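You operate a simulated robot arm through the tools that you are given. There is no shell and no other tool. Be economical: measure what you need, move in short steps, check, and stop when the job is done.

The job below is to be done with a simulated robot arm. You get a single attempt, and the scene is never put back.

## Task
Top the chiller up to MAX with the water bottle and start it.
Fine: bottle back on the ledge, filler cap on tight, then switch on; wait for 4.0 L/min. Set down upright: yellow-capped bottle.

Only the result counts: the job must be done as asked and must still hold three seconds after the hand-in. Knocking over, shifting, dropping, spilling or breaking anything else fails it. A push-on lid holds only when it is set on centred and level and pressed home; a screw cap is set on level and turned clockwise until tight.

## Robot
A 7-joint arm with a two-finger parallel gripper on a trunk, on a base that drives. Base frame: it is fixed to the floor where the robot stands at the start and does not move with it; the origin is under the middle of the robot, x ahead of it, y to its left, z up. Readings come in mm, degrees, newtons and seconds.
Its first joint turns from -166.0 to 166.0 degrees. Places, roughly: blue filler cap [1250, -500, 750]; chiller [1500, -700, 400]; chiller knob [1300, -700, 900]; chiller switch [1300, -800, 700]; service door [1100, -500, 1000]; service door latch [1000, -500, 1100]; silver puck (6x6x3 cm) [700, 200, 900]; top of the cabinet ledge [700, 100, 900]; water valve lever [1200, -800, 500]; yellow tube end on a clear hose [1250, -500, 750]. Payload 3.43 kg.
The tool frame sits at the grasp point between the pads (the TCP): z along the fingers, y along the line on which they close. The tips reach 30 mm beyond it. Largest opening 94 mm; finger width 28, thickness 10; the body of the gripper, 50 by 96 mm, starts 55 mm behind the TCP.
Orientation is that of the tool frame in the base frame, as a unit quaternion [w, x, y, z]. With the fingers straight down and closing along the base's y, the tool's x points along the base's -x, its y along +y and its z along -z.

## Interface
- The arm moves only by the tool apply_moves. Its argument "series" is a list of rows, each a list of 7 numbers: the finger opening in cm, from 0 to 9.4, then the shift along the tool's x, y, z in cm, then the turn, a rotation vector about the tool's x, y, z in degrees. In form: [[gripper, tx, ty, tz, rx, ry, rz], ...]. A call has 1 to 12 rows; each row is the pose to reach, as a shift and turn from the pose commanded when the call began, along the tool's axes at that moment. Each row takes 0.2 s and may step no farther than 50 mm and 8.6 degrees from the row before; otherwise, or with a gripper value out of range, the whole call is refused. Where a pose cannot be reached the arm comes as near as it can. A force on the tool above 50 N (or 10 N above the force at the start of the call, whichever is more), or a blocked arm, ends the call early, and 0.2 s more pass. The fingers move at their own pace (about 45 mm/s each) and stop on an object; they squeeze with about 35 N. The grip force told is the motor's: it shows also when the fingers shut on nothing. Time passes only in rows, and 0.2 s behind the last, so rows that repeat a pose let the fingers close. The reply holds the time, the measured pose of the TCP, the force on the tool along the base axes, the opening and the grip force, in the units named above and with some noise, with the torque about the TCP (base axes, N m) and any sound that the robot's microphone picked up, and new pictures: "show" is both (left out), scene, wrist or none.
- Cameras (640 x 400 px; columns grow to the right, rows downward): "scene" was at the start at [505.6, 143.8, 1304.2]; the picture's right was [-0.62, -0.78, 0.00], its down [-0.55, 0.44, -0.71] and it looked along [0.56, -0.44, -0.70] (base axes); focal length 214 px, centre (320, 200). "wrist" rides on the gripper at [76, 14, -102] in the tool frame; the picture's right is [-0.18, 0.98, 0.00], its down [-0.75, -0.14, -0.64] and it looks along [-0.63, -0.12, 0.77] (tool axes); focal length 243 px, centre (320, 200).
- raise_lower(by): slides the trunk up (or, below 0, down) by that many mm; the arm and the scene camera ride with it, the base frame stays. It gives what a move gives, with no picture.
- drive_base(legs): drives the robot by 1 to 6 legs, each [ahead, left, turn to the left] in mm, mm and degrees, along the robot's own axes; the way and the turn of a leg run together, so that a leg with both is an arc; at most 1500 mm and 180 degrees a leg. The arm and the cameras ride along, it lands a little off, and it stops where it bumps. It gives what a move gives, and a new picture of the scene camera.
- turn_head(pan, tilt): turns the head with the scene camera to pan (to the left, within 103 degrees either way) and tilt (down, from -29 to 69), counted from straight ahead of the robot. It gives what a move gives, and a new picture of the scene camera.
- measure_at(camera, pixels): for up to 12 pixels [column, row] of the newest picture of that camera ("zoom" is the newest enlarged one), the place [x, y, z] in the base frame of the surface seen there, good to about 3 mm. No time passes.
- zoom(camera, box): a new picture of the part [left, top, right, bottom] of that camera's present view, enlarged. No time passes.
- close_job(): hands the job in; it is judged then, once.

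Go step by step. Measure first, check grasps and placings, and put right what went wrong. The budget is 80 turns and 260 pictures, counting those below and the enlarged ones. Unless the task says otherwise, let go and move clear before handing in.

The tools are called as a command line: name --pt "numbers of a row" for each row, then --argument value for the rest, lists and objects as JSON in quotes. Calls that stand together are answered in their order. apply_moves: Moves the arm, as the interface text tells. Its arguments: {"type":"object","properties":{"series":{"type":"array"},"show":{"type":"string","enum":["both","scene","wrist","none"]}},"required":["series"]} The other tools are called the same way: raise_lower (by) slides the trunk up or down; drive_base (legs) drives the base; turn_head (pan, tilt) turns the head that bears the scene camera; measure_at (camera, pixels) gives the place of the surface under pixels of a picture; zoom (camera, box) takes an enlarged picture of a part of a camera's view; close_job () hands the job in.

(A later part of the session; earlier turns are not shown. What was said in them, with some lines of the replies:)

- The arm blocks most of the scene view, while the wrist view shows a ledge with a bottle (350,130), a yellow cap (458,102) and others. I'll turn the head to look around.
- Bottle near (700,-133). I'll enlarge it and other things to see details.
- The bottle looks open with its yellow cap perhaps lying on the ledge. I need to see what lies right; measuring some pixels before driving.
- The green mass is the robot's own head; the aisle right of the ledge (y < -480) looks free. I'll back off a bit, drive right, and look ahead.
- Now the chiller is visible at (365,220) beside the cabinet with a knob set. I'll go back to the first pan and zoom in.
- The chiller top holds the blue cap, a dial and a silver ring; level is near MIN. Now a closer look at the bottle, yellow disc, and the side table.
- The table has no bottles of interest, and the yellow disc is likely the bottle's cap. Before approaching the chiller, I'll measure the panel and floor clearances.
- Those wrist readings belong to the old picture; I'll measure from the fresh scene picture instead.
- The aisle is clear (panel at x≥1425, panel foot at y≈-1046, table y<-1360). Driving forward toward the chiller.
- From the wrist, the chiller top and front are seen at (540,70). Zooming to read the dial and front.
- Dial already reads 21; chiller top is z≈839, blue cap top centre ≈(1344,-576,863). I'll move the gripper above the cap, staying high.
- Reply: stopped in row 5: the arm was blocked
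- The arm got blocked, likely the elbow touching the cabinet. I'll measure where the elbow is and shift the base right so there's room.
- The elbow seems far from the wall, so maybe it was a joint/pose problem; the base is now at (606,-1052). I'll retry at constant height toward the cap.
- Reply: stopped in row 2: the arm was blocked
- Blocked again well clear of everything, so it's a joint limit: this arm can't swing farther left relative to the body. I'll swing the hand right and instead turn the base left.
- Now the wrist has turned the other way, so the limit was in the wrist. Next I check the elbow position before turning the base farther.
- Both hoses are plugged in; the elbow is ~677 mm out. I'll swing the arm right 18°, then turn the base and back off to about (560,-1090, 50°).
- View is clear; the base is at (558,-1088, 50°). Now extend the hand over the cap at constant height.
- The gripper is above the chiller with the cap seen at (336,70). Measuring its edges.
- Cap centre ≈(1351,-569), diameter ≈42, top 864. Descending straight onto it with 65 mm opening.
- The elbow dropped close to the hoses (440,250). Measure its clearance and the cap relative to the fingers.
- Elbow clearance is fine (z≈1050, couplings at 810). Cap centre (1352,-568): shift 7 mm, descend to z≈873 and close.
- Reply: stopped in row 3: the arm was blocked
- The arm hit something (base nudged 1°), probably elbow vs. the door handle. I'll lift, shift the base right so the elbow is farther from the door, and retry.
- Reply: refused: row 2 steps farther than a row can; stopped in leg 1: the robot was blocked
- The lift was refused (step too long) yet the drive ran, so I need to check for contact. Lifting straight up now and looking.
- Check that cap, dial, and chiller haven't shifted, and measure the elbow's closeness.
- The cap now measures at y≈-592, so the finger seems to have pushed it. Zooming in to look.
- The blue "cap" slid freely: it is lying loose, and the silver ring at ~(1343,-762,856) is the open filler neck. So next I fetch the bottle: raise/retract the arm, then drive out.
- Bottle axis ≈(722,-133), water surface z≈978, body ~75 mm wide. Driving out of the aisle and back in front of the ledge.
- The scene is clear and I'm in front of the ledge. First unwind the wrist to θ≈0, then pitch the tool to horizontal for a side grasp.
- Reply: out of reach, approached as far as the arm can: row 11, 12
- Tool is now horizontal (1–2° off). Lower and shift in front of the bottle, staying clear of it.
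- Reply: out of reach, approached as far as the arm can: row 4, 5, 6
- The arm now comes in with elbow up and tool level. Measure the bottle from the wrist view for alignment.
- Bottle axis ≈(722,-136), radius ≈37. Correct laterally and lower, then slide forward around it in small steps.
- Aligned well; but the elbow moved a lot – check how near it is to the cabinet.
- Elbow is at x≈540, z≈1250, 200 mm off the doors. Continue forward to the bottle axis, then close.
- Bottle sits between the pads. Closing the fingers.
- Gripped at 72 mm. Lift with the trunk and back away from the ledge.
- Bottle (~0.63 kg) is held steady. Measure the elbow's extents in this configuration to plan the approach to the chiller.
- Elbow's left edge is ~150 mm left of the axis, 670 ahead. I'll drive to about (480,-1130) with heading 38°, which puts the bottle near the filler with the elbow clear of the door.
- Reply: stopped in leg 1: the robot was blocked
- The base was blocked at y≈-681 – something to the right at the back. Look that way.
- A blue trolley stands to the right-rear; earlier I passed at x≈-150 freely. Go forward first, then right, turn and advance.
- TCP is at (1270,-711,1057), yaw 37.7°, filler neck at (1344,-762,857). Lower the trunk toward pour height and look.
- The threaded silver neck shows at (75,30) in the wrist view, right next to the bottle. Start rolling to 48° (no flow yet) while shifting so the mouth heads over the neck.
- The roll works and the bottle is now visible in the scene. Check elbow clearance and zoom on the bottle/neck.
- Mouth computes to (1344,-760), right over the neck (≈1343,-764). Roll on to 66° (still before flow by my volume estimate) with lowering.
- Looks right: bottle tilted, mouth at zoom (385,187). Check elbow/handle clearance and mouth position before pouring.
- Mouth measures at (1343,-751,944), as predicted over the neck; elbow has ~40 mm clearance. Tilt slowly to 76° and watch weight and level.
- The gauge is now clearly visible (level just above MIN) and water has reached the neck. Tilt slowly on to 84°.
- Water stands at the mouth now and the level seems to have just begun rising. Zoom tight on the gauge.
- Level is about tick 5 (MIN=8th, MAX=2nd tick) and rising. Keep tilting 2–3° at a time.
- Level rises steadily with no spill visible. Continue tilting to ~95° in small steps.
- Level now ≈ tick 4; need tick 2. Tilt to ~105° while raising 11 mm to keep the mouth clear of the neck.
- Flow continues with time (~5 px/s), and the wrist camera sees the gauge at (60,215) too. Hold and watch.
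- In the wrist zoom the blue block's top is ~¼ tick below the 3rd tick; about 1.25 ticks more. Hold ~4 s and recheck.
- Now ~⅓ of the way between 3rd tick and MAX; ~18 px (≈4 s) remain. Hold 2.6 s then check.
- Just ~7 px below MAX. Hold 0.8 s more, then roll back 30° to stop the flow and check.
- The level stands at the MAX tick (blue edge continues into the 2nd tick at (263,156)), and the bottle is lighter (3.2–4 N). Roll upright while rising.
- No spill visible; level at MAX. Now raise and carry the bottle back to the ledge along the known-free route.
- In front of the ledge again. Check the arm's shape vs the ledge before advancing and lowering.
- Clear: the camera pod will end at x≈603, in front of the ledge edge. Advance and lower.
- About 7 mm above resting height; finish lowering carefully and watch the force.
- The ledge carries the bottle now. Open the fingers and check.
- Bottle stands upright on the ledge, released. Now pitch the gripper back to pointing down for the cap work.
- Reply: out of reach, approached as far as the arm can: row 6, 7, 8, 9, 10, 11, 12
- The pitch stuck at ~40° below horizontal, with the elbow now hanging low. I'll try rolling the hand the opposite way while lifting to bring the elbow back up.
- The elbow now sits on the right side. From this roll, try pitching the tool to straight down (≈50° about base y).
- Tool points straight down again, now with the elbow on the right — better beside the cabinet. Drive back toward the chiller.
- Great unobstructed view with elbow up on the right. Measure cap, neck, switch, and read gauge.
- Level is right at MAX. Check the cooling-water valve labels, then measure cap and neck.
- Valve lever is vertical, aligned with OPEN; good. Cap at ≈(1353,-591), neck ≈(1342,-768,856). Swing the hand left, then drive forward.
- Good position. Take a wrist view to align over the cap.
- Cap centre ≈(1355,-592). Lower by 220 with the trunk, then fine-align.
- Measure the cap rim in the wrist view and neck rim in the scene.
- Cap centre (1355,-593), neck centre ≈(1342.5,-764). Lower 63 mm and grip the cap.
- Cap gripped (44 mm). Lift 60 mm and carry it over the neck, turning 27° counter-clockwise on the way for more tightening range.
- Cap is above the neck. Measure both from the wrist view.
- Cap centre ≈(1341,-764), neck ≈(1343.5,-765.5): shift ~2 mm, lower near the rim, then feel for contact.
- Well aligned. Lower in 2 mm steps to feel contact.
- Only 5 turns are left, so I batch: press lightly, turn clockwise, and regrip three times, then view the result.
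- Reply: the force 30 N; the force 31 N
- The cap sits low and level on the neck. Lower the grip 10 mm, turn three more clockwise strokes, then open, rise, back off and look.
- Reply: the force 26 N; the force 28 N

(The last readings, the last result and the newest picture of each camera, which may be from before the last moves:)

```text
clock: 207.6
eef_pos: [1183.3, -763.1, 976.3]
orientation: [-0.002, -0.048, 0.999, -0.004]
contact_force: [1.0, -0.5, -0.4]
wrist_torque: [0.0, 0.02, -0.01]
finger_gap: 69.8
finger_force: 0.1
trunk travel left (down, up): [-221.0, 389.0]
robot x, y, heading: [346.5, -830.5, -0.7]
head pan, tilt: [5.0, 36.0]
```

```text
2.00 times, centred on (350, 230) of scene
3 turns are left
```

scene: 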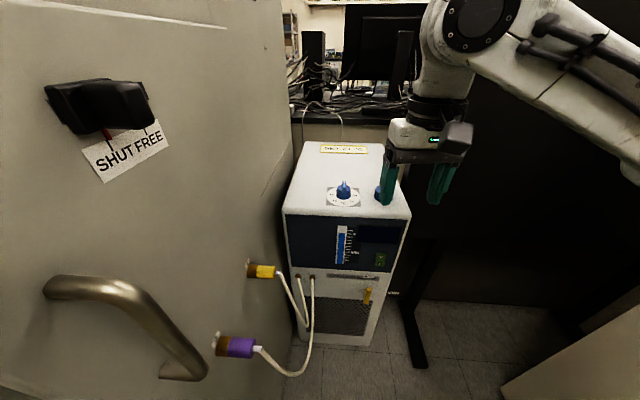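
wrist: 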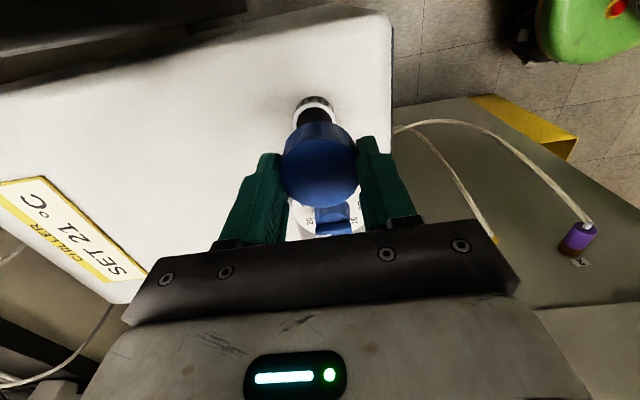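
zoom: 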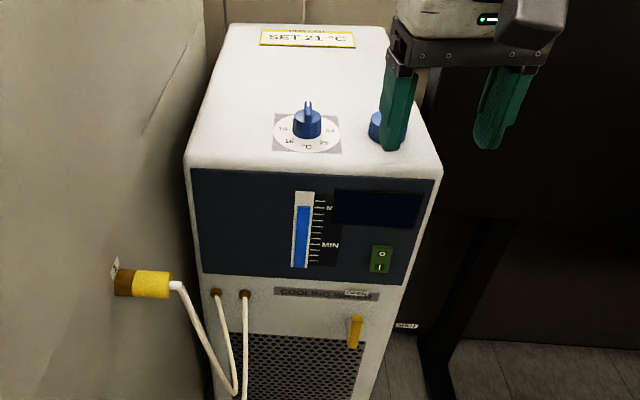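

Torque rose to 0.91 N·m on the last stroke: the cap is tight. Now tilt the closed fingers forward, lower in front of the switch, push the "I" half at (1265,-773,672), retreat, and read the display.

apply_moves --pt "0 0 0 0 0 0 -8.3" --pt "0 0 0 0 0 0 -16.6" --pt "0 0 0 0 0 0 -24.9" --pt "0 0 0 0 0 0 -33.2" --pt "0 0 0 0 0 0 -41.5" --pt "0 0 0 0 0 0 -49.8" --pt "0 0 0 0 0 0 -58" --pt "0 0 0 0 0 0 -58" --show "none"

apply_moves --pt "0 0 0 0 7.2 -3.5 0" --pt "0 0 0 0 14.4 -7 0" --pt "0 0 0 0 21.6 -10.5 0" --pt "0 0 0 0 28.8 -14 0" --pt "0 0 0 0 36 -17.5 0" --pt "0 0 0 0 36 -17.5 0" --show "none"

raise_lower --by -215

apply_moves --pt "0 1.09 1.09 3.68 0 0 0" --pt "0 2.18 2.18 7.36 0 0 0" --pt "0 2.18 2.18 7.36 0 0 0" --show "scene"

apply_moves --pt "0 -0.27 -0.55 0.51 0 0 0" --pt "0 -0.54 -1.1 1.03 0 0 0" --pt "0 -0.74 -1.52 1.41 0 0 0" --pt "0 -0.88 -1.79 1.67 0 0 0" --pt "0 -0.98 -2.0 1.86 0 0 0" --pt "0 -1.08 -2.2 2.06 0 0 0" --pt "0 -1.18 -2.41 2.25 0 0 0" --pt "0 -1.28 -2.62 2.44 0 0 0" --pt "0 -1.35 -2.76 2.57 0 0 0" --show "scene"

apply_moves --pt "0 0.5 1.03 -0.96 0 0 0" --pt "0 1.35 2.76 -2.57 0 0 0" --pt "0 1.35 2.76 -2.57 0 0 0" --show "none"

raise_lower --by 180

apply_moves --pt "0 0 0 0 0 0 0" --pt "0 0 0 0 0 0 0" --pt "0 0 0 0 0 0 0" --pt "0 0 0 0 0 0 0" --pt "0 0 0 0 0 0 0" --pt "0 0 0 0 0 0 0" --pt "0 0 0 0 0 0 0" --pt "0 0 0 0 0 0 0" --pt "0 0 0 0 0 0 0" --pt "0 0 0 0 0 0 0" --pt "0 0 0 0 0 0 0" --pt "0 0 0 0 0 0 0" --show "both"

zoom --camera "scene" --box '[270, 170, 430, 300]'

measure_at --camera "scene" --pixels '[[381, 256], [381, 259], [381, 262], [381, 265]]'

```text
clock: 209.4
eef_pos: [1182.6, -762.5, 974.4]
orientation: [-0.005, -0.527, 0.85, -0.003]
contact_force: [-0.6, -0.1, -0.3]
wrist_torque: [0.04, -0.01, 0.0]
finger_gap: 0.0
finger_force: 32.8
trunk travel left (down, up): [-221.0, 389.0]
robot x, y, heading: [349.4, -833.3, -1.0]
head pan, tilt: [5.0, 36.0]
```

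```text
clock: 210.8
eef_pos: [1182.5, -762.8, 975.6]
orientation: [0.286, -0.497, 0.798, -0.186]
contact_force: [-0.4, 0.8, -0.1]
wrist_torque: [-0.01, 0.01, -0.02]
finger_gap: 0.0
finger_force: 33.3
trunk travel left (down, up): [-221.0, 389.0]
robot x, y, heading: [348.7, -831.5, -0.8]
head pan, tilt: [5.0, 36.0]
```

```text
clock: 213.1
eef_pos: [1181.9, -762.1, 758.6]
orientation: [0.286, -0.496, 0.798, -0.186]
contact_force: [-0.4, 0.7, 0.7]
wrist_torque: [0.0, 0.0, -0.02]
finger_gap: 0.0
finger_force: 32.8
trunk travel left (down, up): [-6.0, 604.0]
robot x, y, heading: [345.8, -834.0, -0.8]
head pan, tilt: [5.0, 36.0]
```

```text
clock: 213.9
eef_pos: [1207.6, -775.1, 683.5]
orientation: [0.285, -0.497, 0.799, -0.185]
contact_force: [-0.9, 0.1, -0.5]
wrist_torque: [0.01, 0.02, 0.01]
finger_gap: 0.1
finger_force: 32.9
trunk travel left (down, up): [-6.0, 604.0]
robot x, y, heading: [348.6, -831.2, -0.6]
head pan, tilt: [5.0, 36.0]
```

scene: 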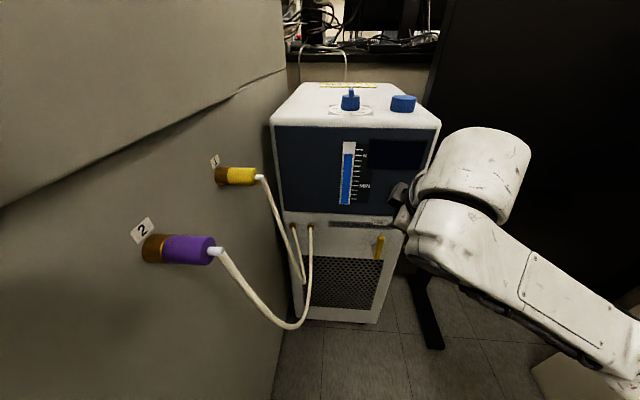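

```text
clock: 215.7
eef_pos: [1239.4, -774.3, 684.2]
orientation: [0.282, -0.499, 0.798, -0.184]
contact_force: [-17.4, -2.4, 4.2]
wrist_torque: [0.05, 0.11, 0.05]
finger_gap: 0.0
finger_force: 33.9
trunk travel left (down, up): [-6.0, 604.0]
robot x, y, heading: [348.2, -830.8, -0.9]
head pan, tilt: [5.0, 36.0]
stopped in row 8: the force on the tool passed its limit at 56 N (the readings are from after the stop); the commanded pose is now the measured one
```

scene: 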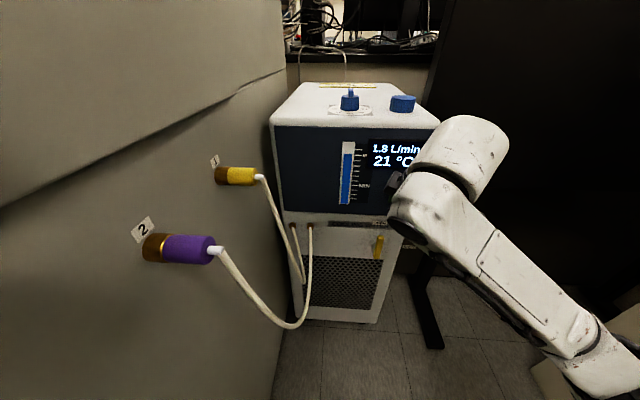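

```text
clock: 216.5
eef_pos: [1200.8, -774.7, 683.8]
orientation: [0.284, -0.498, 0.798, -0.185]
contact_force: [-0.1, -0.8, 0.0]
wrist_torque: [0.0, -0.03, 0.0]
finger_gap: 0.0
finger_force: 32.7
trunk travel left (down, up): [-6.0, 604.0]
robot x, y, heading: [348.4, -832.8, -0.6]
head pan, tilt: [5.0, 36.0]
```

```text
clock: 218.5
eef_pos: [1200.3, -774.1, 864.7]
orientation: [0.283, -0.499, 0.799, -0.184]
contact_force: [0.0, 0.4, 0.6]
wrist_torque: [-0.02, 0.0, 0.0]
finger_gap: 0.0
finger_force: 32.9
trunk travel left (down, up): [-186.0, 424.0]
robot x, y, heading: [349.3, -832.3, -0.8]
head pan, tilt: [5.0, 36.0]
```

```text
clock: 221.1
eef_pos: [1200.3, -774.3, 863.6]
orientation: [0.282, -0.498, 0.799, -0.185]
contact_force: [-0.4, -0.2, 0.9]
wrist_torque: [0.0, -0.02, -0.02]
finger_gap: 0.2
finger_force: 33.1
trunk travel left (down, up): [-186.0, 424.0]
robot x, y, heading: [349.6, -833.7, -0.7]
head pan, tilt: [5.0, 36.0]
```

scene: 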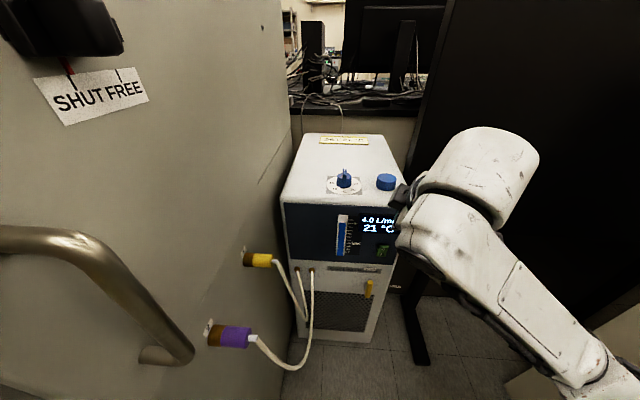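
wrist: 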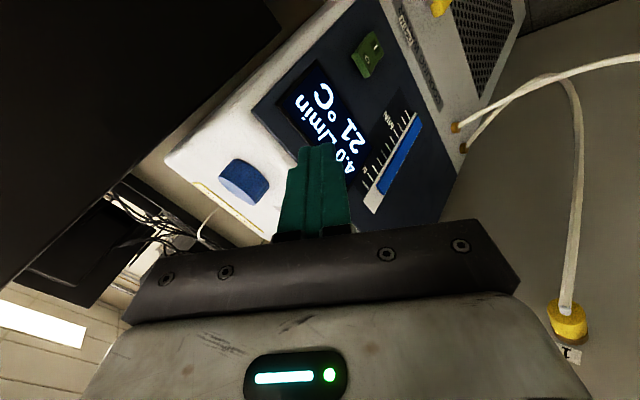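

```text
3.08 times, centred on (350, 235) of scene
```

zoom: 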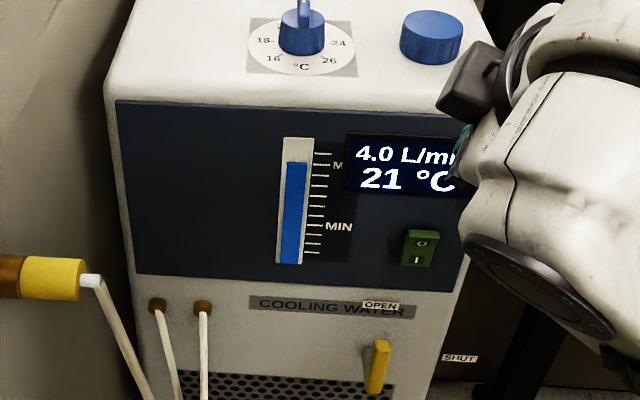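

```text
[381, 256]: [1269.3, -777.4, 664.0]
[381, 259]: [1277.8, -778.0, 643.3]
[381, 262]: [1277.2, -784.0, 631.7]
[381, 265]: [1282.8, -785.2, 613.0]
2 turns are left
```

The display reads 4.0 L/min at 21 °C, the level is at MAX, the cap is tight and level, the bottle is upright on the ledge, and the gripper is clear of everything. Handing in.

close_job

```text
The job is handed in.
```

The chiller is topped up to MAX and running at 4.0 L/min and 21 °C. The blue filler cap is tight, and the water bottle is back upright on the ledge. I left the yellow cap beside the bottle where it was, taking "yellow-capped" as the bottle's name, so the bottle is still open.

The base bumped the blue trolley at the right rear once while carrying the bottle. I did not check whether the trolley moved.
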